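You operate a simulated robot arm through the tools that you are given. There is no shell and no other tool.

You run a simulated robot arm. Do the job below in one go: nothing can be reset, and whatever is moved stays where it is left.

Task
Clear the jammed lug out of the crimp press and finish the crimp.
Fine: switch off before lifting the guard; lay the lug on the bench; guard shut, slide left in, press off at the end.

The check looks at the end state, three seconds after you hand in, the way a careful person would. Anything else that was tipped, shoved, dropped, spilled or broken makes it a failure.

Robot
A 6-joint arm with a two-finger parallel gripper, fixed in place. Base frame: the origin is at the foot of the arm, x ahead of it, y to its left, z up. Units: mm, rad, N and s.
With the tool pointing down near the work surface it reaches from about 260 to 740 mm from the base axis. Its first joint turns from -1.152 to 1.152 rad. Payload 2.45 kg.
The TCP is the grasp point between the finger pads, 24 mm short of the fingertips. In the tool frame z runs along the fingers and y along their closing line. Largest opening 68 mm; finger width 17, thickness 10; the body of the gripper, 40 by 70 mm, starts 41 mm behind the TCP.
Orientation is told as [roll, pitch, yaw] about the base's x, y, z axes, in that order, counted from this pose: with the fingers straight down and closing along the base's y, the tool's x points along the base's -x, its y along +y and its z along -z.

Tools
- The arm moves only by the tool jog_arm. Its argument "plan" is a list of rows, each a list of 7 numbers: the shift along the base's x, y, z in mm, then the turn, a rotation vector about the base's x, y, z in rad, then the gripper command, from -1 (shut) to 1 (fully open), values between in proportion. In form: [[x, y, z, ax, ay, az, hand], ...]. A call has 1 to 20 rows; each row is the pose to reach, as a shift and turn from the pose commanded when the call began. A row lasts 0.2 s, in which the tool goes at most 50 mm and 0.15 rad; a call with a longer step from one row to the next is refused whole, and so is a gripper value outside its range. Where a pose cannot be reached the arm comes as near as it can. A force on the tool above 40 N (or 10 N above the force at the start of the call, whichever is more), or a blocked arm, ends the call early, and 0.2 s more pass. Each finger travels about 108 mm/s and halts on what it meets, pressing with about 31 N; the grip force reading is that of the motor and also rises with nothing between the fingers. The clock runs only during rows and for 0.2 s after the last one: add rows that repeat a pose to give the fingers time. It gives the time, the measured TCP pose, the force on the tool (base axes), the opening and the grip force at its end, in the units of the frame above (readings bear some noise), with the torque about the TCP (base axes, N m) and any sound that the robot's microphone picked up.
- Cameras (640 x 400 px; columns grow to the right, rows downward): "scene" is fixed at [133.6, 414, 1433.7]; the picture's right is [-0.95, -0.32, 0.00], its down [-0.26, 0.79, -0.55] and it looks along [0.17, -0.52, -0.83] (base axes); focal length 214 px, centre (320, 200). "wrist" rides on the gripper at [84, 11, -75] in the tool frame; the picture's right is [-0.13, 0.99, 0.00], its down [-0.60, -0.08, -0.79] and it looks along [-0.79, -0.10, 0.61] (tool axes); focal length 251 px, centre (320, 200).
- camera(camera): a new picture of that camera. The clock stands still meanwhile.
- pixel_to_xyz(camera, pixels): for up to 12 pixels [column, row] of the newest picture of that camera ("zoom" is the newest enlarged one), the place [x, y, z] in the base frame of the surface seen there, good to about 3 mm. The clock stands still meanwhile.
- inspect(camera, box): a new picture of the part [left, top, right, bottom] of that camera's present view, enlarged. The clock stands still meanwhile.
- finish_job(): hands the job in; it is judged then, once.

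Leave the gripper open and the arm clear of the work at the hand-in unless told otherwise.

The tools are called after "Request:" by a JSON object that holds its "fn" and its "kwargs". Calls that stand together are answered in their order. jog_arm: Moves the arm, as the interface text tells. Its arguments: {"type":"object","properties":{"plan":{"type":"array","items":{"type":"array","items":{"type":"number"}}}},"required":["plan"]} The other tools are called the same way: camera (camera) takes a picture; pixel_to_xyz (camera, pixels) gives the place of the surface under pixels of a picture; inspect (camera, box) takes an enlarged picture of a part of a camera's view; finish_job () hands the job in.

At the start:

```text
t: 0.0
position: [484.3, -133.7, 1245.0]
ee_rot: [0.001, -0.001, -0.001]
ft_force: [0.6, -0.6, -0.1]
torque: [-0.01, 0.0, 0.0]
gripper_width: 68.3
gripper_force: 0.1
```

scene: 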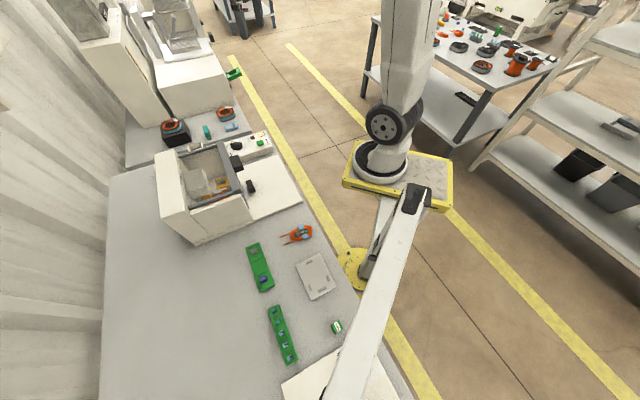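
wrist: 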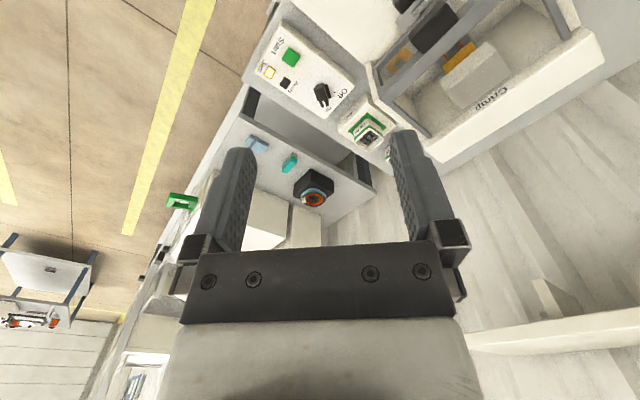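

I can see the crimp press at about (210, 190) in the scene picture, and its control panel (Start button, switch, lamp) in the wrist picture. I'll enlarge those areas before moving anything.

Request:
{"fn": "inspect", "kwargs": {"camera": "scene", "box": [140, 110, 320, 250]}}

Request:
{"fn": "inspect", "kwargs": {"camera": "wrist", "box": [230, 0, 630, 250]}}

Request:
{"fn": "inspect", "kwargs": {"camera": "scene", "box": [220, 210, 380, 370]}}

```text
2.86 times, centred on (230, 180) of scene
```

zoom: 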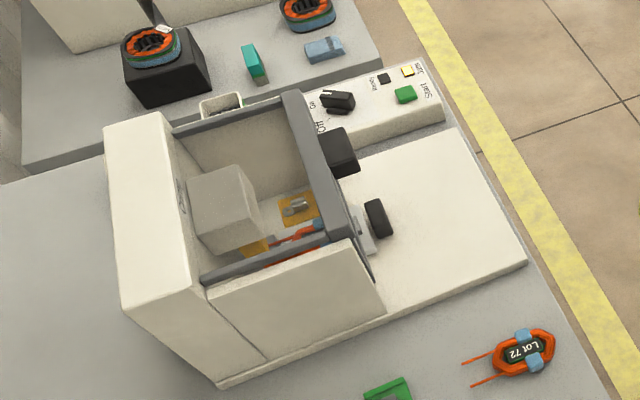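

```text
1.60 times, centred on (430, 125) of wrist
```

zoom: 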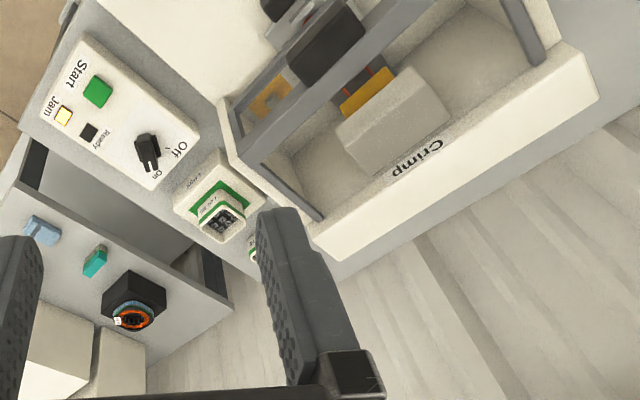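

```text
2.50 times, centred on (300, 290) of scene
```

zoom: 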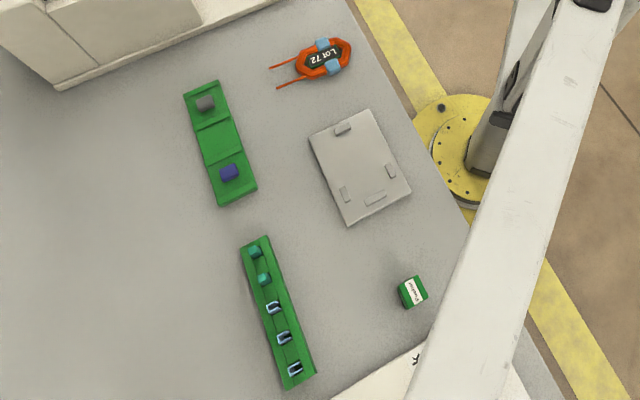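

The Jam lamp is lit yellow and the switch is a rotary Off/On knob. I'll enlarge the scene view further around the guard, die, slide knob and panel, so I can measure points.

Request:
{"fn": "inspect", "kwargs": {"camera": "scene", "box": [185, 145, 265, 210]}}

Request:
{"fn": "inspect", "kwargs": {"camera": "wrist", "box": [360, 0, 560, 125]}}

Request:
{"fn": "inspect", "kwargs": {"camera": "scene", "box": [220, 125, 280, 170]}}

```text
6.15 times, centred on (225, 178) of scene
```

zoom: 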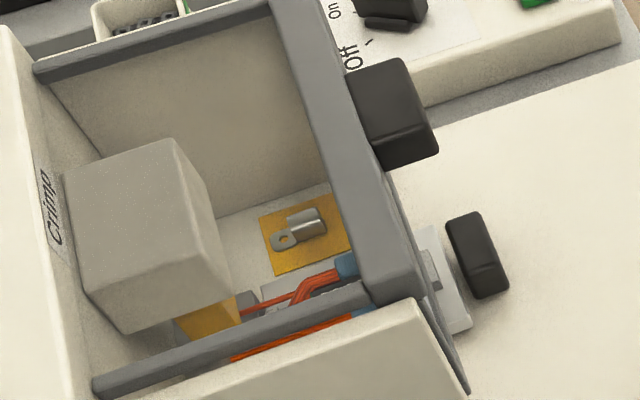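

```text
3.20 times, centred on (460, 62) of wrist
```

zoom: 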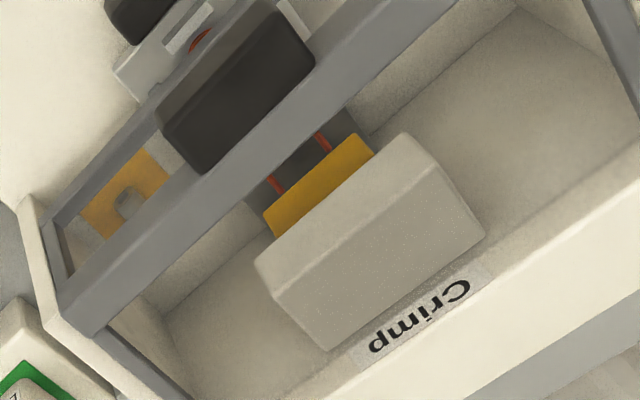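

```text
8.89 times, centred on (250, 148) of scene
```

zoom: 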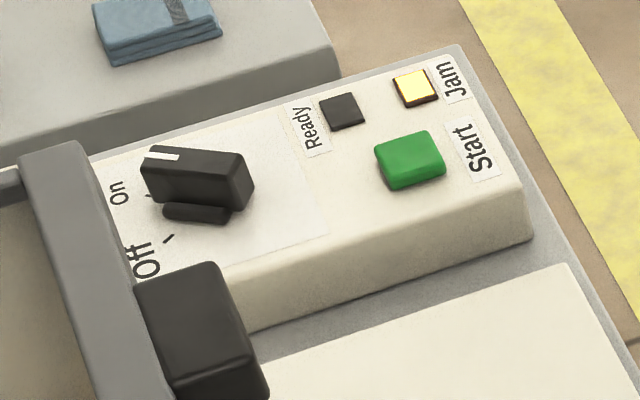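

The lug lies on an amber pad inside the guard, and the slide with its black pull knob sits next to it. The knob's white mark points at "On". I'll measure points on the newest zoom, which shows the panel.

Request:
{"fn": "pixel_to_xyz", "kwargs": {"camera": "zoom", "pixels": [[160, 155], [235, 165], [195, 185], [250, 190], [120, 192], [148, 260], [410, 150], [342, 110], [415, 88], [280, 220], [200, 290], [168, 238]]}}

Request:
{"fn": "inspect", "kwargs": {"camera": "scene", "box": [185, 145, 265, 210]}}

```text
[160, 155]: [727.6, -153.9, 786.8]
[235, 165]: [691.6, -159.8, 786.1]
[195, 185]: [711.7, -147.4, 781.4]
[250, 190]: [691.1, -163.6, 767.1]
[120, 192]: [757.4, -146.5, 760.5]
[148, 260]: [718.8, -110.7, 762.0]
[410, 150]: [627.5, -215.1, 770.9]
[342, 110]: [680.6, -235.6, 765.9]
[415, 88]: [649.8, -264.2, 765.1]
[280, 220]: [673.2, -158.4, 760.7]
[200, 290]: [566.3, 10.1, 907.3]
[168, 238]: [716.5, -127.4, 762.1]
```

```text
6.15 times, centred on (225, 178) of scene
```

zoom: 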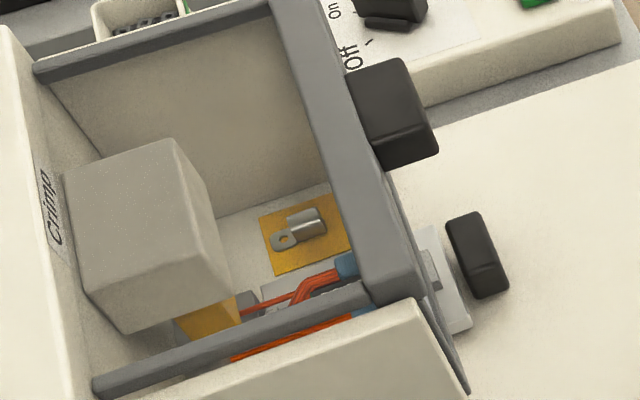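

Panel face is at z≈762 and the knob top at z≈786. Next I'll measure the guard handle, guard frame, lug, slide knob and press head in this zoom.

Request:
{"fn": "pixel_to_xyz", "kwargs": {"camera": "zoom", "pixels": [[370, 90], [400, 150], [430, 145], [400, 70], [330, 150], [55, 70], [100, 385], [395, 285], [310, 225], [282, 240], [320, 215], [345, 265]]}}

Request:
{"fn": "pixel_to_xyz", "kwargs": {"camera": "zoom", "pixels": [[465, 225], [490, 280], [455, 300], [270, 265], [345, 200], [120, 170], [210, 290], [210, 320], [30, 60], [560, 200], [420, 310], [280, 15]]}}

```text
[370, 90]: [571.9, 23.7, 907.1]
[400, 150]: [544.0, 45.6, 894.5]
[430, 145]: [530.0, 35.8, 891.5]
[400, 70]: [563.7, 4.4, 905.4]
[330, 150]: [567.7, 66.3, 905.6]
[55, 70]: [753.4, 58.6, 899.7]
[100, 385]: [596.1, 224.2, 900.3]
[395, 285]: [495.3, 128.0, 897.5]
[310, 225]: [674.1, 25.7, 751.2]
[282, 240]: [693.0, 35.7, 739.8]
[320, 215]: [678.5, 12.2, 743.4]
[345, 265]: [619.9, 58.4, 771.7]
```

```text
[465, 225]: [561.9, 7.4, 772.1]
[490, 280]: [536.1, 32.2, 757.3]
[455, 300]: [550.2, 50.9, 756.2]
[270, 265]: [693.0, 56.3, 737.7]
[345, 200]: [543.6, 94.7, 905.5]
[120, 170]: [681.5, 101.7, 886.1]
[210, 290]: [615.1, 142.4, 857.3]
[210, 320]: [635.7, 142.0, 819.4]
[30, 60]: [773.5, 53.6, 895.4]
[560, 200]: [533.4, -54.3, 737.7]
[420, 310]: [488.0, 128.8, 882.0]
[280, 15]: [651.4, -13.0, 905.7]
```

The press is turned about 45°, with its front facing the robot. Now I'll measure the bench and the free room on it, from the full scene view.

Request:
{"fn": "camera", "kwargs": {"camera": "scene"}}

Request:
{"fn": "pixel_to_xyz", "kwargs": {"camera": "scene", "pixels": [[200, 290], [225, 260], [260, 267], [298, 234], [315, 277], [282, 335], [337, 327], [270, 220], [300, 200], [245, 300], [240, 240], [285, 265]]}}

Request:
{"fn": "pixel_to_xyz", "kwargs": {"camera": "scene", "pixels": [[200, 245], [160, 205], [158, 150], [250, 222], [302, 198], [270, 150], [275, 148], [265, 128], [225, 140], [190, 150], [163, 170], [290, 300]]}}

```text
taken
```

scene: 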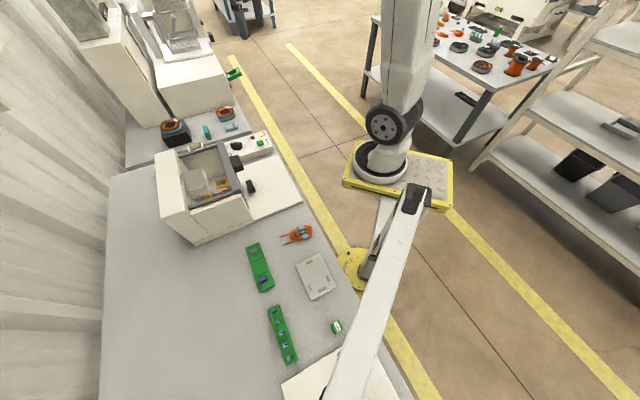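

```text
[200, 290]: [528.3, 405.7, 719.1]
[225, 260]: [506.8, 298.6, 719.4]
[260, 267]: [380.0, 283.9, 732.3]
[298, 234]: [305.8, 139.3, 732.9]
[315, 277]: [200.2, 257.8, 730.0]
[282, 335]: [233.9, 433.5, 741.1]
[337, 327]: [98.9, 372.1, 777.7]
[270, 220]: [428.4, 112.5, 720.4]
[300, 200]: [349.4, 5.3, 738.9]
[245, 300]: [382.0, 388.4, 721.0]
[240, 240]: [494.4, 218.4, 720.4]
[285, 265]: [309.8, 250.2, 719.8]
```

```text
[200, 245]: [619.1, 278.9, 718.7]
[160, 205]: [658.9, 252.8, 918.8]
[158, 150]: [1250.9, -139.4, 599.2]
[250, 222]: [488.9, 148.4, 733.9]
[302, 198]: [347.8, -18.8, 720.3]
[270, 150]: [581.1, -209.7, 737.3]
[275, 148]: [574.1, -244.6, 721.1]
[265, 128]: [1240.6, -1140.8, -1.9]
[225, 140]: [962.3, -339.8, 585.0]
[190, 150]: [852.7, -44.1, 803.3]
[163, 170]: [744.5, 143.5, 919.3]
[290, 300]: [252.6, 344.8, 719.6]
```

The bench top is at z≈720, with a free spot around (480, 230). The way down beside the press over the panel is clear, so I'll lower the arm to about (590, -150, 960) to look closely at the panel and press.

Request:
{"fn": "jog_arm", "kwargs": {"plan": [[10, -2, -28, 0, 0, 0, 1], [21, -3, -57, 0, 0, 0, 1], [32, -5, -85, 0, 0, 0, 1], [42, -6, -114, 0, 0, 0, 1], [53, -8, -142, 0, 0, 0, 1], [63, -10, -171, 0, 0, 0, 1], [74, -11, -200, 0, 0, 0, 1], [84, -13, -228, 0, 0, 0, 1], [95, -14, -256, 0, 0, 0, 1], [106, -16, -285, 0, 0, 0, 1]]}}

Request:
{"fn": "camera", "kwargs": {"camera": "wrist"}}

Request:
{"fn": "camera", "kwargs": {"camera": "scene"}}

```text
t: 2.2
position: [592.4, -150.1, 958.9]
ee_rot: [0.0, 0.0, -0.001]
ft_force: [0.4, 0.0, -0.4]
torque: [-0.03, 0.03, -0.02]
gripper_width: 68.0
gripper_force: 0.0
```

```text
taken
```

wrist: 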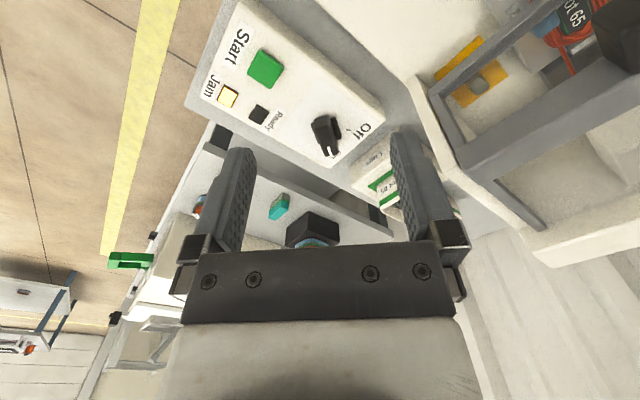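

```text
taken
```

scene: 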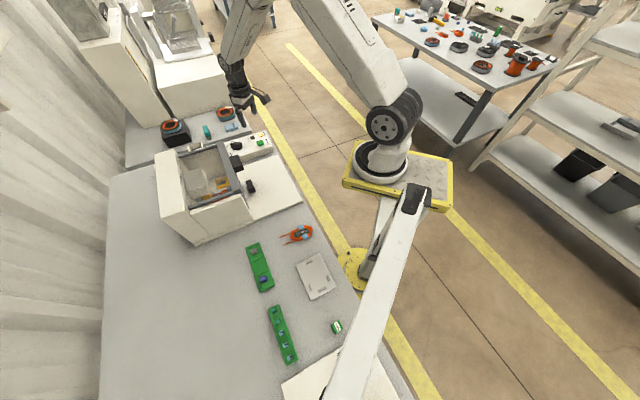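

The panel is now in the wrist view, with the knob at about (328, 137). I'll enlarge the panel, then measure it.

Request:
{"fn": "inspect", "kwargs": {"camera": "wrist", "box": [190, 30, 390, 170]}}

```text
2.86 times, centred on (290, 100) of wrist
```

zoom: 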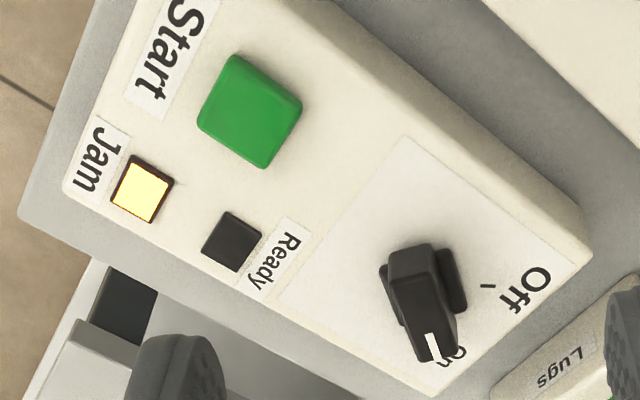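

I'll measure the knob's ends, ticks, button and lamps in this zoom.

Request:
{"fn": "pixel_to_xyz", "kwargs": {"camera": "zoom", "pixels": [[408, 262], [432, 345], [420, 300], [425, 245], [445, 270], [392, 290], [489, 287], [450, 352], [525, 290], [248, 105], [230, 240], [140, 190]]}}

Request:
{"fn": "pixel_to_xyz", "kwargs": {"camera": "zoom", "pixels": [[455, 280], [395, 320], [400, 250], [438, 330], [412, 270], [440, 300], [405, 320], [560, 350], [590, 235], [420, 390], [230, 70], [265, 160]]}}

Request:
{"fn": "inspect", "kwargs": {"camera": "wrist", "box": [350, 0, 640, 250]}}

```text
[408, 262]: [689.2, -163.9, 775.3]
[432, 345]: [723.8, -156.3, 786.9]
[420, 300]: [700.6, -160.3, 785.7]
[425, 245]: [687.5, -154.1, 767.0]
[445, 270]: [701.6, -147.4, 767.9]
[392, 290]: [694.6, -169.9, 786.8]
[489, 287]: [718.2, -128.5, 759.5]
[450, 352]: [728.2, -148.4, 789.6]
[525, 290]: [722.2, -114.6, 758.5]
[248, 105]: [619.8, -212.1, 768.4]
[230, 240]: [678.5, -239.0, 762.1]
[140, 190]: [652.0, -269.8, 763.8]
```

```text
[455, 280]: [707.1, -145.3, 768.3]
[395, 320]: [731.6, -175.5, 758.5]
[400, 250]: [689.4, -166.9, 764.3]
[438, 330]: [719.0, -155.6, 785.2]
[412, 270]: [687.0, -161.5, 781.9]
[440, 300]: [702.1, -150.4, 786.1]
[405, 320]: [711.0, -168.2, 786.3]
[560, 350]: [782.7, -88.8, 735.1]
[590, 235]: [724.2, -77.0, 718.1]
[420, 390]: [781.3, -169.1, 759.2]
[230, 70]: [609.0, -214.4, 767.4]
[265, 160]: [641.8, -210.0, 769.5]
```

```text
1.60 times, centred on (495, 125) of wrist
```

zoom: 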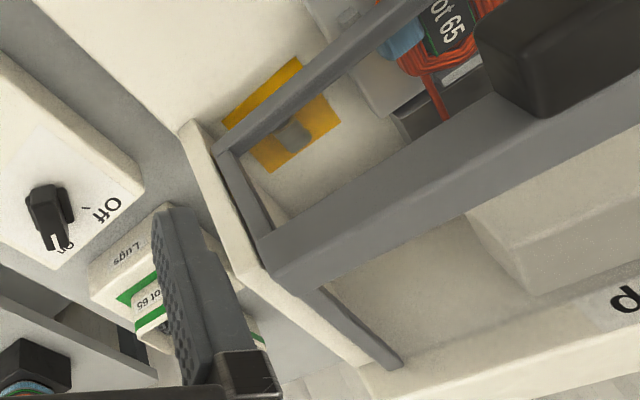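

Knob readings:
- The bar runs from about (690, -162) to (727, -154), with its top at z≈786, so it sits at about 12°.
- The Off tick is at (718, -128), about 70° from the centre (707, -158), so Off is a turn of about +1.03 rad.

I'll move above the knob with the fingers set across the bar.

Request:
{"fn": "jog_arm", "kwargs": {"plan": [[19, -1, -10, 0, 0, 0.035, 0.4], [38, -3, -20, 0, 0, 0.07, 0.4], [57, -4, -30, 0, 0, 0.105, 0.4], [76, -5, -50, 0, 0, 0.14, 0.4], [95, -7, -75, 0, 0, 0.175, 0.4], [114.6, -8, -105, 0, 0, 0.21, 0.4], [114.6, -8, -105, 0, 0, 0.21, 0.4]]}}

Request:
{"fn": "camera", "kwargs": {"camera": "wrist"}}

Request:
{"fn": "inspect", "kwargs": {"camera": "scene", "box": [185, 70, 305, 170]}}

```text
t: 3.8
position: [705.2, -159.1, 854.5]
ee_rot: [-0.001, 0.0, 0.212]
ft_force: [0.0, -0.5, 0.1]
torque: [0.0, 0.04, 0.03]
gripper_width: 47.7
gripper_force: 0.0
```

```text
taken
```

wrist: 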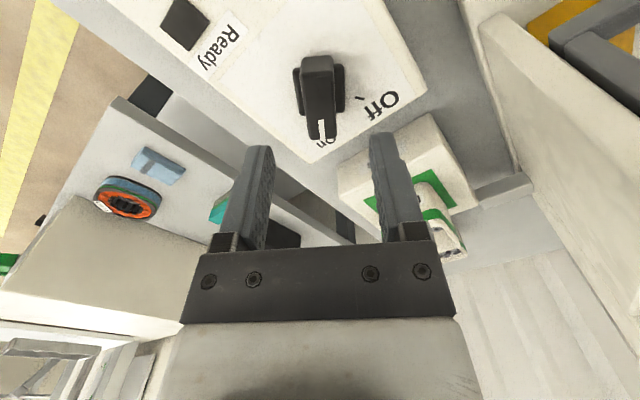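

```text
4.00 times, centred on (245, 120) of scene
```

zoom: 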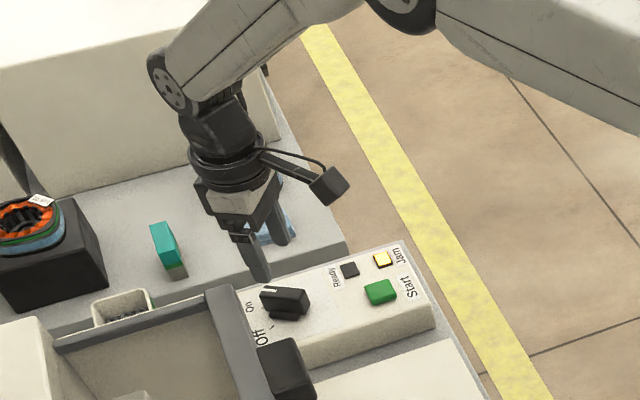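

The bar at (320, 95) in the wrist picture lies squarely between the fingers. I'll measure it again from this close.

Request:
{"fn": "inspect", "kwargs": {"camera": "wrist", "box": [260, 30, 420, 170]}}

Request:
{"fn": "pixel_to_xyz", "kwargs": {"camera": "wrist", "pixels": [[318, 63], [322, 130], [306, 100], [331, 100], [299, 75], [299, 108], [342, 75], [342, 108], [360, 98], [385, 105], [320, 100], [322, 138]]}}

```text
2.86 times, centred on (340, 100) of wrist
```

zoom: 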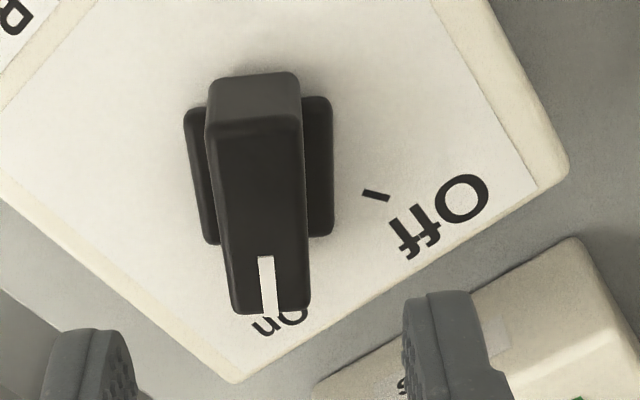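

```text
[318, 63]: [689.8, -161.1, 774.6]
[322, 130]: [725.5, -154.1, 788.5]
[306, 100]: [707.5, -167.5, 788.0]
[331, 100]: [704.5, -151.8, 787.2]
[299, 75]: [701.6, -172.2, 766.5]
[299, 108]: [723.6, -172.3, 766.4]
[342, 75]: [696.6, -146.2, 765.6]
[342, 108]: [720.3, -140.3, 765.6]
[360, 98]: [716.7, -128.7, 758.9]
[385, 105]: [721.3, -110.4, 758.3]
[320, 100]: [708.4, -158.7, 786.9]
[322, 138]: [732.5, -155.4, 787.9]
```

The knob centre is (709.5, -157.5), the bar is 16 mm wide, its top is at z 787 and the skirt at z 766. I'll descend so the fingertips reach z≈771, then close on the bar.

Request:
{"fn": "jog_arm", "kwargs": {"plan": [[4.6, 0.5, -10, 0, 0, 0, 0.4], [4.6, 0.5, -25, 0, 0, 0, 0.4], [4.6, 0.5, -40, 0, 0, 0, 0.4], [4.6, 0.5, -52, 0, 0, 0, 0.4], [4.6, 0.5, -60, 0, 0, 0, 0.4], [4.6, 0.5, -60, 0, 0, 0, 0.4], [4.6, 0.5, -60, 0, 0, 0, -0.2], [4.6, 0.5, -60, 0, 0, 0, -0.6], [4.6, 0.5, -60, 0, 0, 0, -0.7]]}}

Request:
{"fn": "inspect", "kwargs": {"camera": "scene", "box": [185, 70, 305, 170]}}

Request:
{"fn": "camera", "kwargs": {"camera": "wrist"}}

```text
t: 5.8
position: [708.4, -158.2, 794.9]
ee_rot: [-0.002, -0.002, 0.211]
ft_force: [3.7, -9.6, -4.0]
torque: [0.05, -0.38, -0.1]
gripper_width: 20.0
gripper_force: 37.1
```

```text
4.00 times, centred on (245, 120) of scene
```

zoom: 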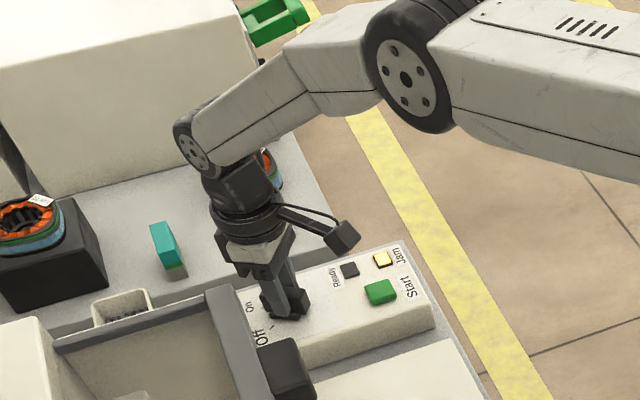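

```text
taken
```

wrist: 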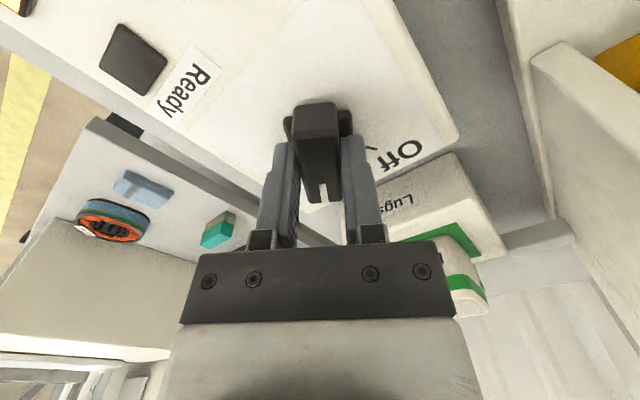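

The fingers have gripped the bar: opening 20.0 mm, grip force 37 N. I'll now turn it +1.05 rad toward Off about its centre.

Request:
{"fn": "jog_arm", "kwargs": {"plan": [[4.6, 0, 0, 0, 0, 0, -0.7]]}}

```text
t: 6.2
position: [711.6, -158.0, 794.5]
ee_rot: [0.005, 0.01, 0.211]
ft_force: [-29.5, -4.5, 17.4]
torque: [-0.5, 0.56, -0.07]
gripper_width: 19.2
gripper_force: 37.2
```

That row added a 4.6 mm x shift I didn't mean to make, because shifts count from the pose last commanded. The reading shows -29.5 N along x, so I'll take the shift back before turning.

Request:
{"fn": "jog_arm", "kwargs": {"plan": [[-4.0, 0, 0, 0, 0, 0, -0.7], [-4.0, 0, 0, 0, 0, 0, -0.7]]}}

Request:
{"fn": "inspect", "kwargs": {"camera": "wrist", "box": [220, 60, 440, 230]}}

```text
t: 6.8
position: [711.5, -158.4, 793.9]
ee_rot: [0.0, -0.001, 0.209]
ft_force: [-0.8, -15.0, -5.2]
torque: [-0.24, 0.27, -0.08]
gripper_width: 20.1
gripper_force: 37.4
```

```text
2.35 times, centred on (330, 145) of wrist
```

zoom: 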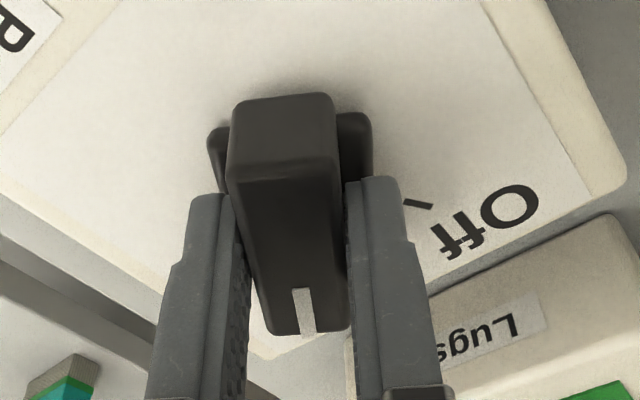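

The x force is back to about zero and the knob hasn't moved. I'll turn in 0.1 rad rows with no shift this time.

Request:
{"fn": "jog_arm", "kwargs": {"plan": [[0, 0, 0, 0, 0, 0.1, -0.7], [0, 0, 0, 0, 0, 0.2, -0.7], [0, 0, 0, 0, 0, 0.3, -0.7], [0, 0, 0, 0, 0, 0.4, -0.7], [0, 0, 0, 0, 0, 0.5, -0.7], [0, 0, 0, 0, 0, 0.6, -0.7], [0, 0, 0, 0, 0, 0.7, -0.7], [0, 0, 0, 0, 0, 0.8, -0.7], [0, 0, 0, 0, 0, 0.9, -0.7], [0, 0, 0, 0, 0, 1.0, -0.7], [0, 0, 0, 0, 0, 1.05, -0.7]]}}

Request:
{"fn": "camera", "kwargs": {"camera": "wrist"}}

Request:
{"fn": "inspect", "kwargs": {"camera": "scene", "box": [185, 70, 305, 170]}}

```text
t: 8.0
position: [712.3, -157.4, 794.2]
ee_rot: [-0.007, -0.004, 0.684]
ft_force: [12.9, -4.3, -9.7]
torque: [-0.02, 0.32, -0.02]
gripper_width: 20.0
gripper_force: 37.4
stopped in row 5: the force on the tool passed its limit at 41 N (the readings are from after the stop); the commanded pose is now the measured one
```

```text
taken
```

wrist: 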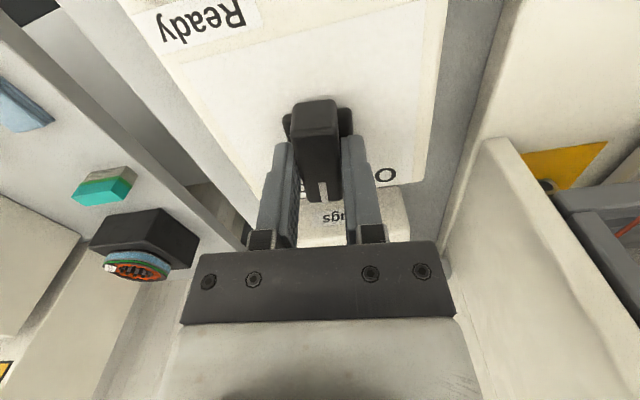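

```text
4.00 times, centred on (245, 120) of scene
```

zoom: 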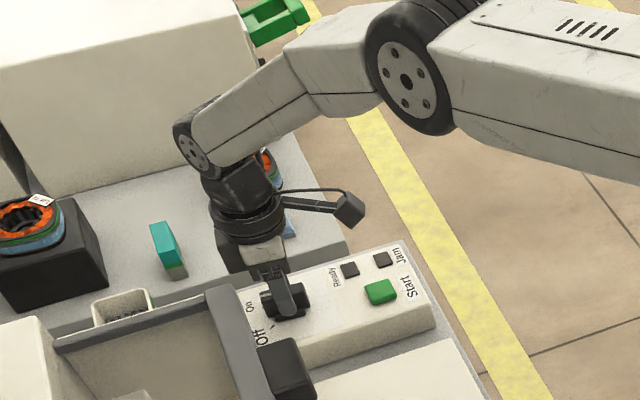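

The knob has turned about halfway (yaw 0.68) and the Jam lamp has gone out. A side load stopped the call. I'll carry on turning the remaining 0.57 rad in smaller rows.

Request:
{"fn": "jog_arm", "kwargs": {"plan": [[0, 0, 0, 0, 0, 0.06, -0.7], [0, 0, 0, 0, 0, 0.12, -0.7], [0, 0, 0, 0, 0, 0.18, -0.7], [0, 0, 0, 0, 0, 0.24, -0.7], [0, 0, 0, 0, 0, 0.3, -0.7], [0, 0, 0, 0, 0, 0.36, -0.7], [0, 0, 0, 0, 0, 0.42, -0.7], [0, 0, 0, 0, 0, 0.48, -0.7], [0, 0, 0, 0, 0, 0.54, -0.7], [0, 0, 0, 0, 0, 0.58, -0.7]]}}

Request:
{"fn": "inspect", "kwargs": {"camera": "wrist", "box": [220, 60, 440, 230]}}

```text
t: 10.2
position: [711.7, -158.9, 794.2]
ee_rot: [-0.007, -0.002, 1.264]
ft_force: [25.6, -10.7, -22.6]
torque: [0.78, 0.02, 0.01]
gripper_width: 19.9
gripper_force: 37.2
```

```text
2.35 times, centred on (330, 145) of wrist
```

zoom: 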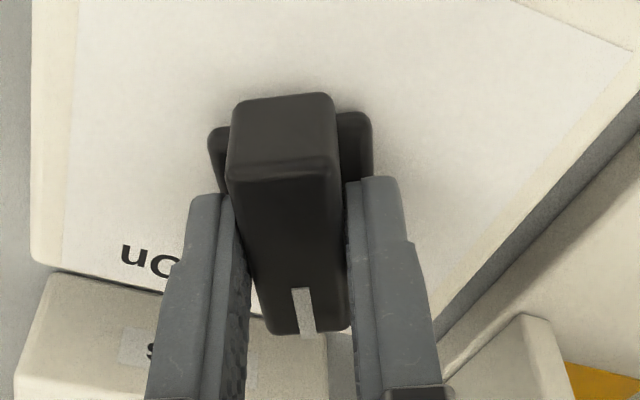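

The bar now sits at yaw 1.26, at the Off mark. I'll open the fingers, rise straight up, and check the panel.

Request:
{"fn": "jog_arm", "kwargs": {"plan": [[0, 0, 0, 0, 0, 0, 0], [0, 0, 0, 0, 0, 0, 0.4], [0, 0, 0, 0, 0, 0, 0.4], [0, 0, 15, 0, 0, 0, 0.4], [0, 0, 35, 0, 0, 0, 0.4], [0, 0, 60, 0, 0, 0, 0.4], [-15, -10, 100, 0, 0, -0.1, 0.4], [-40, -20, 140, 0, 0, -0.2, 0.4], [-70, -30, 170, 0, 0, -0.3, 0.4]]}}

Request:
{"fn": "camera", "kwargs": {"camera": "wrist"}}

Request:
{"fn": "inspect", "kwargs": {"camera": "scene", "box": [210, 110, 300, 170]}}

```text
t: 12.2
position: [641.0, -189.6, 963.1]
ee_rot: [-0.002, -0.002, 0.963]
ft_force: [-0.3, 0.5, -0.2]
torque: [-0.03, -0.01, -0.02]
gripper_width: 47.5
gripper_force: 0.2
```

```text
taken
```

wrist: 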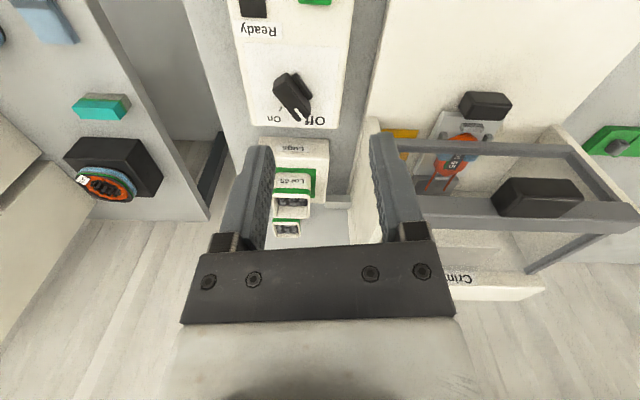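

```text
6.67 times, centred on (255, 140) of scene
```

zoom: 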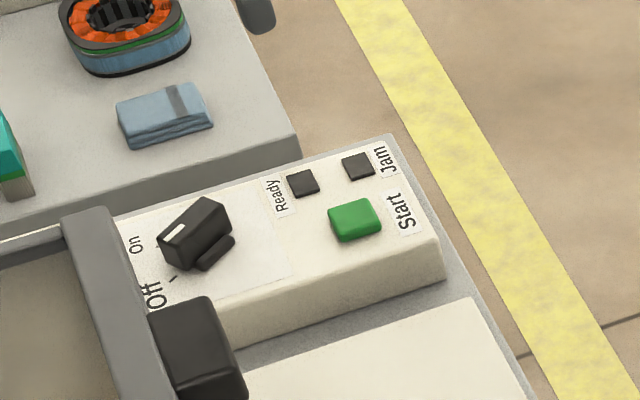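

Both lamps are dark and the mark points to Off. I'll enlarge to confirm the knob angle and look at the guard from this side.

Request:
{"fn": "inspect", "kwargs": {"camera": "wrist", "box": [230, 50, 360, 140]}}

Request:
{"fn": "inspect", "kwargs": {"camera": "wrist", "box": [360, 70, 640, 310]}}

```text
4.44 times, centred on (295, 95) of wrist
```

zoom: 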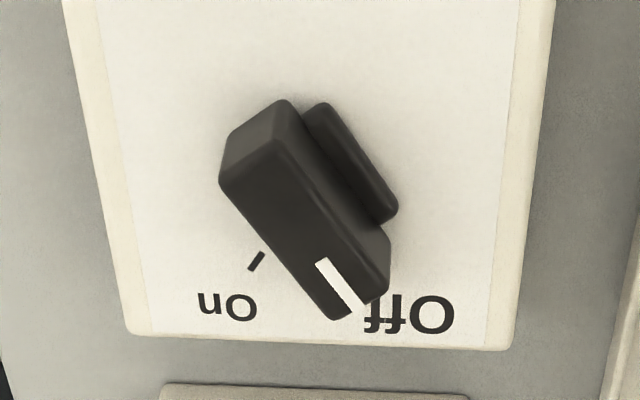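

```text
1.67 times, centred on (500, 190) of wrist
```

zoom: 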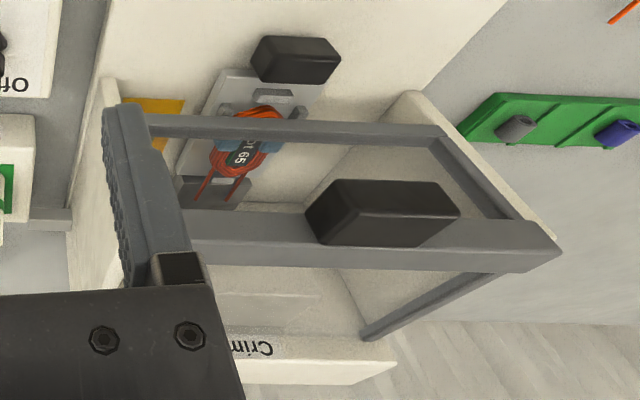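

I'll measure the knob ends, the On tick, and the guard frame from this view.

Request:
{"fn": "pixel_to_xyz", "kwargs": {"camera": "wrist", "pixels": [[283, 103], [284, 84], [306, 110], [293, 82], [305, 118], [262, 65], [350, 65], [245, 110], [336, 127]]}}

Request:
{"fn": "pixel_to_xyz", "kwargs": {"camera": "zoom", "pixels": [[330, 190], [420, 190], [380, 215], [320, 240], [430, 245], [160, 125], [440, 135], [545, 245], [365, 330], [290, 45], [295, 70], [240, 160]]}}

```text
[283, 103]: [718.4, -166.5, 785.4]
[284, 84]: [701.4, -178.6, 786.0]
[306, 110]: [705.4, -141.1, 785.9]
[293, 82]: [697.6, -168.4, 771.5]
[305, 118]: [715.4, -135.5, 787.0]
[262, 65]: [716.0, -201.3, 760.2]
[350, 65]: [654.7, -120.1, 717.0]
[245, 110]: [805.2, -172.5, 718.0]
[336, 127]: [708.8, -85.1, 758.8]
```

```text
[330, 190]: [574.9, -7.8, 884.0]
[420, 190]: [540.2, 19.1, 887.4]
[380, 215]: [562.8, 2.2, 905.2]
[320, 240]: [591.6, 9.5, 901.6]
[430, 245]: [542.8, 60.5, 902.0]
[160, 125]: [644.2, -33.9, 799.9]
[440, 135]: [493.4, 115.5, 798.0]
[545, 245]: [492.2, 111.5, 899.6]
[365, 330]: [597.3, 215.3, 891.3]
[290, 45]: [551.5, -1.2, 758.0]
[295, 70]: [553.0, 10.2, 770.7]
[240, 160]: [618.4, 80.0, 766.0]
```

The guard frame's edges run at exactly 45°. In press terms (d into the press, s to its right):
- **Handle:** d≈393–425, s≈345–412, z≈880–907
- **Front bar:** d≈425–452
- **Side bars:** end at d≈578, z≈895, so it's most likely hinged at the back

I'll move in front of the press at about (445, -92, 1010) to look straight in.

Request:
{"fn": "jog_arm", "kwargs": {"plan": [[-20, 10, 8, 0, 0, -0.01, 0.4], [-50, 25, 16, 0, 0, -0.02, 0.4], [-85, 42, 24, 0, 0, -0.03, 0.4], [-120, 60, 32, 0, 0, -0.04, 0.4], [-155, 78, 40, 0, 0, -0.05, 0.4], [-180, 90, 45, 0, 0, -0.05, 0.4], [-196, 98, 47, 0, 0, -0.05, 0.4]]}}

Request:
{"fn": "camera", "kwargs": {"camera": "wrist"}}

Request:
{"fn": "inspect", "kwargs": {"camera": "scene", "box": [150, 130, 270, 250]}}

```text
t: 13.8
position: [446.2, -89.9, 1010.3]
ee_rot: [-0.004, -0.002, 0.915]
ft_force: [-0.5, 0.2, 0.6]
torque: [0.02, 0.03, 0.01]
gripper_width: 47.5
gripper_force: 0.1
```

```text
taken
```

wrist: 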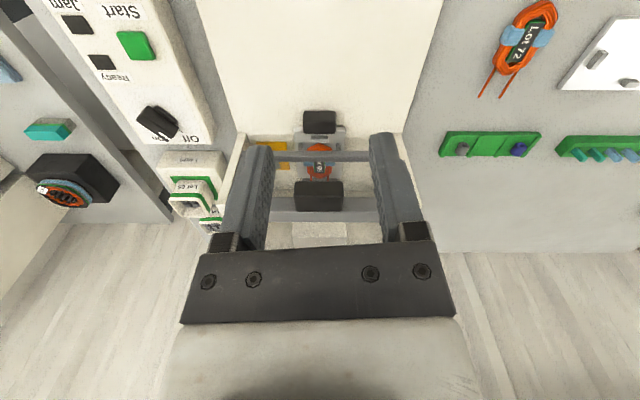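

```text
3.33 times, centred on (210, 190) of scene
```

zoom: 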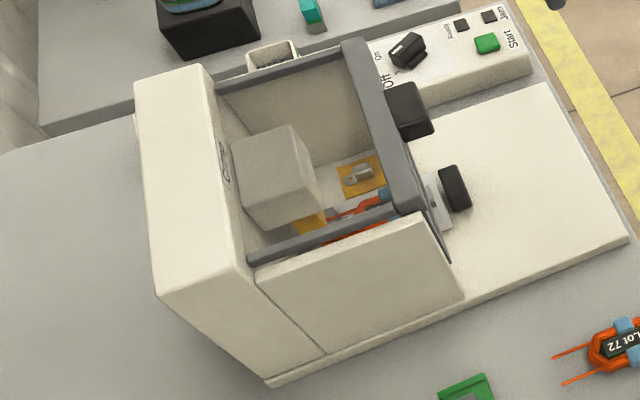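

The fingers hide the press, so I'll open them fully and enlarge the centre of the view.

Request:
{"fn": "jog_arm", "kwargs": {"plan": [[0, 0, -20, 0, 0, 0, 1], [-20, -20, -40, 0, 0, 0, 1], [-40, -40, -60, 0, 0, 0, 1]]}}

Request:
{"fn": "inspect", "kwargs": {"camera": "wrist", "box": [220, 90, 420, 240]}}

```text
t: 14.6
position: [403.9, -130.4, 951.4]
ee_rot: [-0.005, -0.003, 0.914]
ft_force: [0.1, 0.3, -1.4]
torque: [0.02, 0.0, -0.02]
gripper_width: 67.9
gripper_force: 0.1
```

```text
2.67 times, centred on (320, 165) of wrist
```

zoom: 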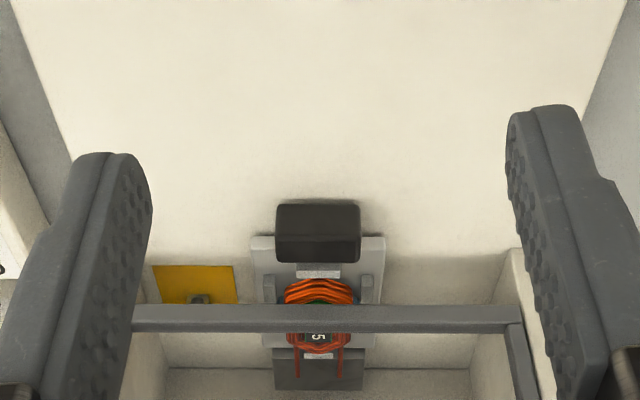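

The slide carries the Lot 65 coil, its leads reach toward the die, and the pull knob is in front of it. Next I need the exact size of the guard handle, so I'll shift up and aside to see it between the fingers and measure.

Request:
{"fn": "jog_arm", "kwargs": {"plan": [[-15, -15, 30, 0, 0, 0, 1], [-30, -30, 60, 0, 0, 0, 1], [-30, -30, 90, 0, 0, 0, 1], [-30, -30, 110, 0, 0, 0, 1]]}}

Request:
{"fn": "camera", "kwargs": {"camera": "wrist"}}

Request:
{"fn": "inspect", "kwargs": {"camera": "wrist", "box": [240, 100, 400, 240]}}

```text
t: 15.6
position: [372.9, -159.9, 1061.0]
ee_rot: [-0.004, -0.002, 0.914]
ft_force: [0.3, 0.4, 0.6]
torque: [-0.01, 0.04, -0.02]
gripper_width: 68.4
gripper_force: 0.1
```

```text
taken
```

wrist: 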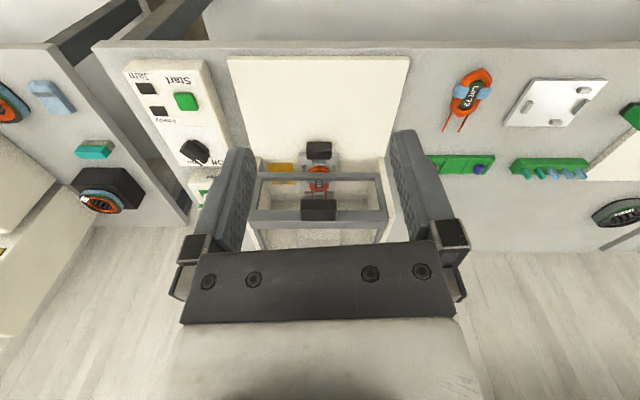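

```text
2.86 times, centred on (320, 170) of wrist
```

zoom: 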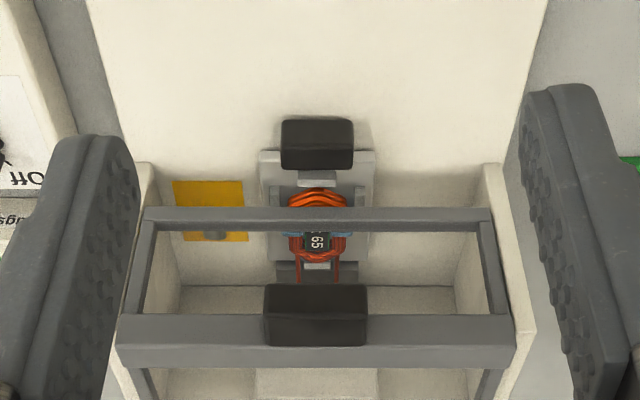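

Now the guard frame shows clearly: lower bar near row 215, top bar near row 340, and the handle at (315, 315) in the zoom. I'll measure the handle's corners and the bars.

Request:
{"fn": "pixel_to_xyz", "kwargs": {"camera": "zoom", "pixels": [[270, 292], [363, 292], [315, 290], [270, 338], [362, 338], [315, 330], [315, 310], [255, 330], [380, 330], [285, 130], [350, 130], [316, 160]]}}

Request:
{"fn": "pixel_to_xyz", "kwargs": {"camera": "zoom", "pixels": [[150, 215], [485, 215], [140, 280], [495, 280], [125, 350], [505, 350], [130, 325], [505, 325], [145, 390], [490, 390], [200, 390], [316, 390]]}}

```text
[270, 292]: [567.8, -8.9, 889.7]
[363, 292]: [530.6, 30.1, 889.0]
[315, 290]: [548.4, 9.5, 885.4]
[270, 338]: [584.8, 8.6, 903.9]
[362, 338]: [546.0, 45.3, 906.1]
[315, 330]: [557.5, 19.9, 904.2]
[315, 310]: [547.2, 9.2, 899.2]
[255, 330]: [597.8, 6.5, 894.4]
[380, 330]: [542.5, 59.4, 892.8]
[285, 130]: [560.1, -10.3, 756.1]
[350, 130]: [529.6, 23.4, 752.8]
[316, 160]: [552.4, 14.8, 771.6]
```

```text
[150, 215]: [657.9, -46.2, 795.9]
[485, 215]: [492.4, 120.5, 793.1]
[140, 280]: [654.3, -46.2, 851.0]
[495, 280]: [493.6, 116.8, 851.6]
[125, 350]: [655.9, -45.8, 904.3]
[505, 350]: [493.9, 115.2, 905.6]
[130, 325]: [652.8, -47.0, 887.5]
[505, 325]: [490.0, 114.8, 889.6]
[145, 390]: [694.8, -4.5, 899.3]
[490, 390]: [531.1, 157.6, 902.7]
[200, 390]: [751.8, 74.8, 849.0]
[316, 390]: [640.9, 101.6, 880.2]
```

Handle results:
- **Width:** about 58 mm, s≈351–410, centre s≈381
- **Depth:** d≈395–431
- **Top:** z≈905
- **Guard front face:** d≈431, spanning z≈796–905

I'll square the tool to the press (yaw 0.785) and come down in front, then tilt it up 45° so the wrist camera looks level at the handle's underside and the hinge.

Request:
{"fn": "jog_arm", "kwargs": {"plan": [[16, 16, -20, 0, 0, -0.03, 1], [32, 32, -45, 0, 0, -0.06, 1], [48, 48, -70, 0, 0, -0.1, 1], [64, 62, -95, 0, 0, -0.129, 1], [80, 75, -120, 0, 0, -0.129, 1], [95, 88, -140, 0, 0, -0.129, 1], [95, 88, -140, 0, 0, -0.129, 1]]}}

Request:
{"fn": "jog_arm", "kwargs": {"plan": [[0, 0, 0, 0.08, -0.08, 0, 1], [0, 0, 0, 0.16, -0.16, 0, 1], [0, 0, 0, 0.24, -0.24, 0, 1], [0, 0, 0, 0.32, -0.32, 0, 1], [0, 0, 0, 0.4, -0.4, 0, 1], [0, 0, -10, 0.48, -0.48, 0, 1], [0, 0, -20, 0.555, -0.555, 0, 1]]}}

Request:
{"fn": "camera", "kwargs": {"camera": "wrist"}}

Request:
{"fn": "camera", "kwargs": {"camera": "scene"}}

```text
t: 17.2
position: [469.8, -69.9, 922.1]
ee_rot: [-0.005, -0.003, 0.785]
ft_force: [0.4, 0.5, 0.2]
torque: [-0.02, 0.01, 0.04]
gripper_width: 67.8
gripper_force: 0.1
```

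```text
t: 18.8
position: [469.5, -71.6, 902.5]
ee_rot: [-0.005, -0.788, 0.786]
ft_force: [0.0, -0.1, 0.0]
torque: [-0.01, 0.01, -0.01]
gripper_width: 68.3
gripper_force: 0.0
```

```text
taken
```

wrist: 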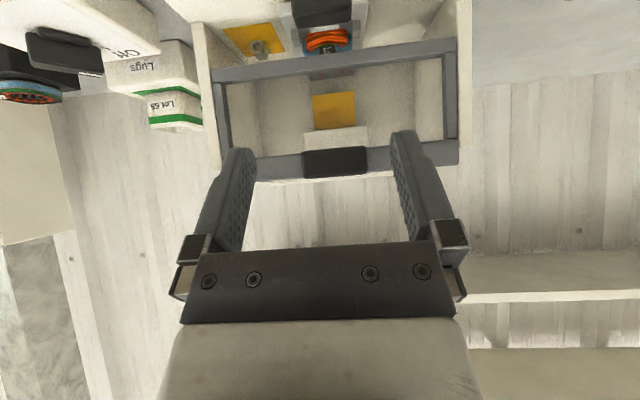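

```text
taken
```

scene: 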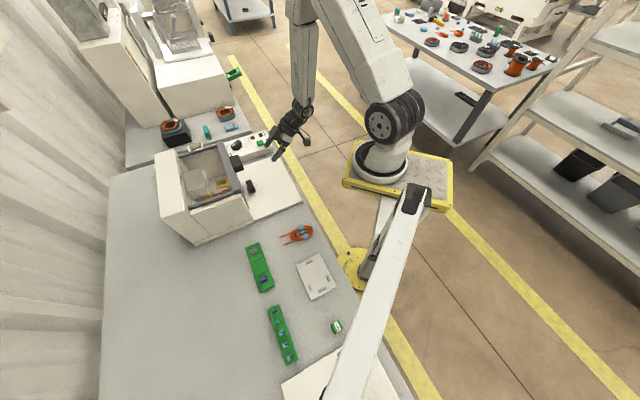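

The tool tilts without trouble. Now I have a level, upside-down view of the guard front, with the handle at about (335, 163). I'll enlarge and measure.

Request:
{"fn": "inspect", "kwargs": {"camera": "wrist", "box": [190, 0, 480, 190]}}

```text
2.11 times, centred on (335, 95) of wrist
```

zoom: 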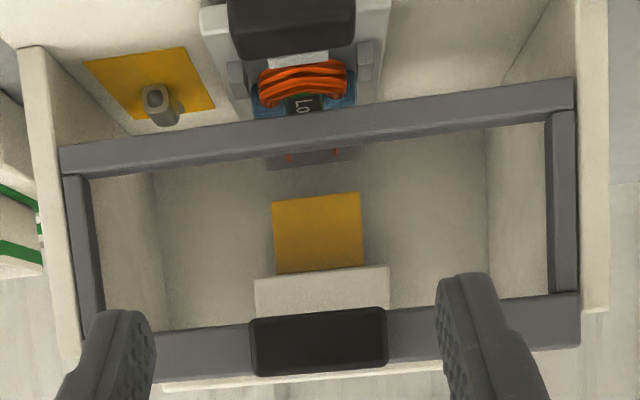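

Request:
{"fn": "pixel_to_xyz", "kwargs": {"camera": "zoom", "pixels": [[255, 330], [383, 320], [318, 312], [318, 340], [318, 370], [262, 372], [385, 360], [200, 335], [410, 320], [300, 145], [70, 165], [565, 95]]}}

Request:
{"fn": "pixel_to_xyz", "kwargs": {"camera": "zoom", "pixels": [[157, 100], [165, 85], [175, 118], [100, 75], [205, 100], [145, 55], [290, 60], [320, 200], [320, 290], [30, 200], [595, 200], [300, 160]]}}

```text
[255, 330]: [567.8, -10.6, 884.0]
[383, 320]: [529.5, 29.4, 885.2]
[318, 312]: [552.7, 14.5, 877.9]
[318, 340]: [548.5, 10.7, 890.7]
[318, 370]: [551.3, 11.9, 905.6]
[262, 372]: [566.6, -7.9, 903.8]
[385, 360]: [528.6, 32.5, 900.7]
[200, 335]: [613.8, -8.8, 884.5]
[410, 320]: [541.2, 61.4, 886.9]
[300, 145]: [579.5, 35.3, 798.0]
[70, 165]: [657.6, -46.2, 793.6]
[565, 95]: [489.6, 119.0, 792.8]
```

```text
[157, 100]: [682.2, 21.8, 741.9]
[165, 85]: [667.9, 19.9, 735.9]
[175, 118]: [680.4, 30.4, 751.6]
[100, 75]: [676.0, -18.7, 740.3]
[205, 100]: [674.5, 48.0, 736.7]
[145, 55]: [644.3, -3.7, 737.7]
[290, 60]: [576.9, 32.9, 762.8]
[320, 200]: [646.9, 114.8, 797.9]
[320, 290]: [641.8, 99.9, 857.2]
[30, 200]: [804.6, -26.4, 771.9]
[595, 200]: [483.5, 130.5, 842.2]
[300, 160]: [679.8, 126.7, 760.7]
```

The handle is about 58 × 36 × 29 mm, with its underside at z≈877. The lug sits on the pad with its barrel end toward me. To find the hinge, I'll look at where the side bars meet the housing in an enlarged scene view.

Request:
{"fn": "inspect", "kwargs": {"camera": "scene", "box": [155, 140, 235, 220]}}

```text
5.00 times, centred on (195, 180) of scene
```

zoom: 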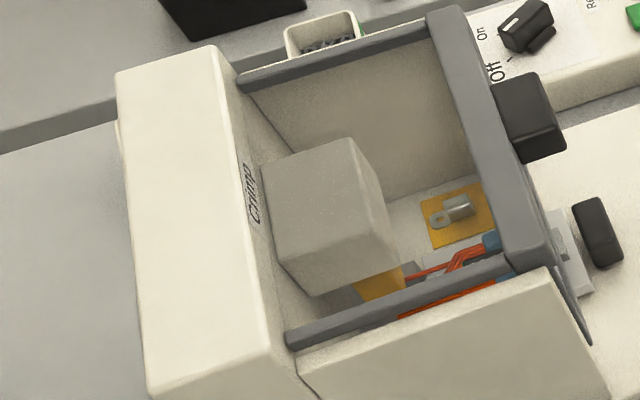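

Request:
{"fn": "pixel_to_xyz", "kwargs": {"camera": "zoom", "pixels": [[246, 82], [256, 78], [240, 88], [292, 340], [300, 335], [290, 348], [215, 50], [270, 345], [125, 75], [155, 390], [232, 72], [278, 330]]}}

Request:
{"fn": "pixel_to_xyz", "kwargs": {"camera": "zoom", "pixels": [[456, 210], [437, 219], [465, 205], [445, 222], [448, 212], [470, 215], [440, 248], [480, 190], [490, 225], [425, 200], [435, 235], [460, 198]]}}

Request:
{"fn": "inspect", "kwargs": {"camera": "scene", "box": [200, 165, 240, 205]}}

```text
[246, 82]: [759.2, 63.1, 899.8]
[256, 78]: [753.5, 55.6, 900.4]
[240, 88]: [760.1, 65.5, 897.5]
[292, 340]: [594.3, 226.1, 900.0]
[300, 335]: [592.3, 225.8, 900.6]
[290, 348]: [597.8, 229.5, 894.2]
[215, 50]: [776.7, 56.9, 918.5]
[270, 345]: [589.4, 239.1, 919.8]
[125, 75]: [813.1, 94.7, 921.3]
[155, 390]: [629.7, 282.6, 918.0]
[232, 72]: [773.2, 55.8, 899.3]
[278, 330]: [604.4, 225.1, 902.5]
```

```text
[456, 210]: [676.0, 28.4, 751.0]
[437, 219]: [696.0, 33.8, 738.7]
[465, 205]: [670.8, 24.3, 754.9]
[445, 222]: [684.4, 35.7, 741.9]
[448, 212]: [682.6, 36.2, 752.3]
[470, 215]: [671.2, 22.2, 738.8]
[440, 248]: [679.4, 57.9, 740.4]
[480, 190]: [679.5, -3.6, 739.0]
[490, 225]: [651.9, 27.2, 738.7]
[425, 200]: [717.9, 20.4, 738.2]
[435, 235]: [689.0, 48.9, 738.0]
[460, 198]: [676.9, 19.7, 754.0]
```

```text
10.00 times, centred on (220, 185) of scene
```

zoom: 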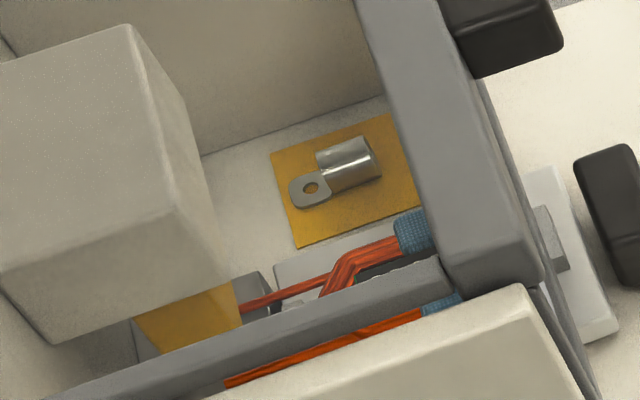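

The guard's side bars end at d≈581, z≈897 against the housing, so that's the hinge line. I'll grip the handle by its two ends (about 60 mm) so it can pivot between the pads while I follow the arc. First I'll tilt the tool to about 70° and move to just in front of the handle to check alignment.

Request:
{"fn": "jog_arm", "kwargs": {"plan": [[6, 6.5, -2, 0.07, -0.07, 0, 1], [12, 13, -4, 0.14, -0.14, 0, 1], [20, 21, -6, 0.21, -0.21, 0, 1], [28, 30, -8, 0.28, -0.28, 0, 1], [36, 39, -9, 0.308, -0.308, 0, 1], [42.1, 45.6, -9, 0.308, -0.308, 0, 1], [42.1, 45.6, -9, 0.308, -0.308, 0, 1]]}}

Request:
{"fn": "camera", "kwargs": {"camera": "wrist"}}

Request:
{"fn": "inspect", "kwargs": {"camera": "scene", "box": [200, 110, 300, 210]}}

```text
t: 20.4
position: [538.2, -46.6, 910.6]
ee_rot: [0.01, -1.223, 0.775]
ft_force: [0.9, 0.0, 0.2]
torque: [-0.01, -0.01, 0.02]
gripper_width: 68.1
gripper_force: 0.1
out of reach, approached as far as the arm can: row 1, 2, 3, 4, 5, 6, 7
```

```text
taken
```

wrist: 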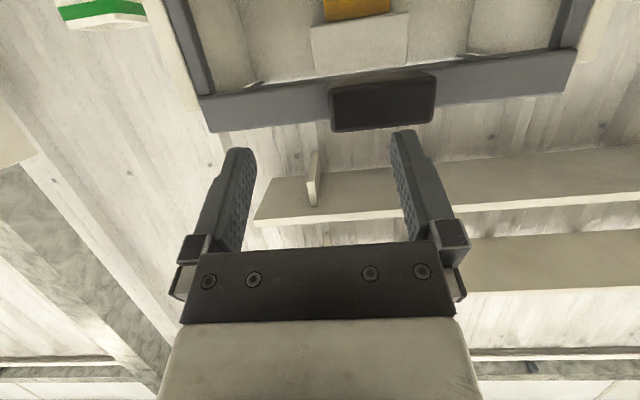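

```text
4.00 times, centred on (250, 160) of scene
```

zoom: 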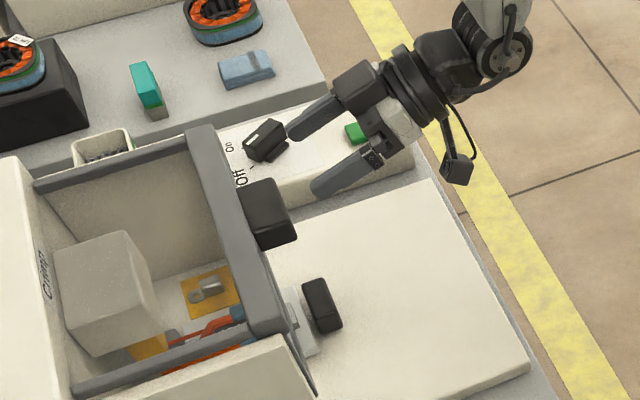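

That tilt is beyond the arm's reach here: it stopped off to the side at (538, -47, 911), touching nothing. I'll go back to a 45° tilt and retreat a little.

Request:
{"fn": "jog_arm", "kwargs": {"plan": [[-5, -5, 2, -0.06, 0.06, 0, 1], [-10, -10, 4, -0.12, 0.12, 0, 1], [-15, -15, 6, -0.18, 0.18, 0, 1], [-20, -20, 8, -0.24, 0.24, 0, 1], [-20, -20, 10, -0.308, 0.308, 0, 1], [-20, -20, 10, -0.308, 0.308, 0, 1]]}}

```text
t: 21.8
position: [517.1, -67.4, 922.6]
ee_rot: [-0.003, -0.789, 0.786]
ft_force: [-0.5, 0.0, 0.5]
torque: [0.01, 0.02, 0.0]
gripper_width: 67.8
gripper_force: 0.1
```

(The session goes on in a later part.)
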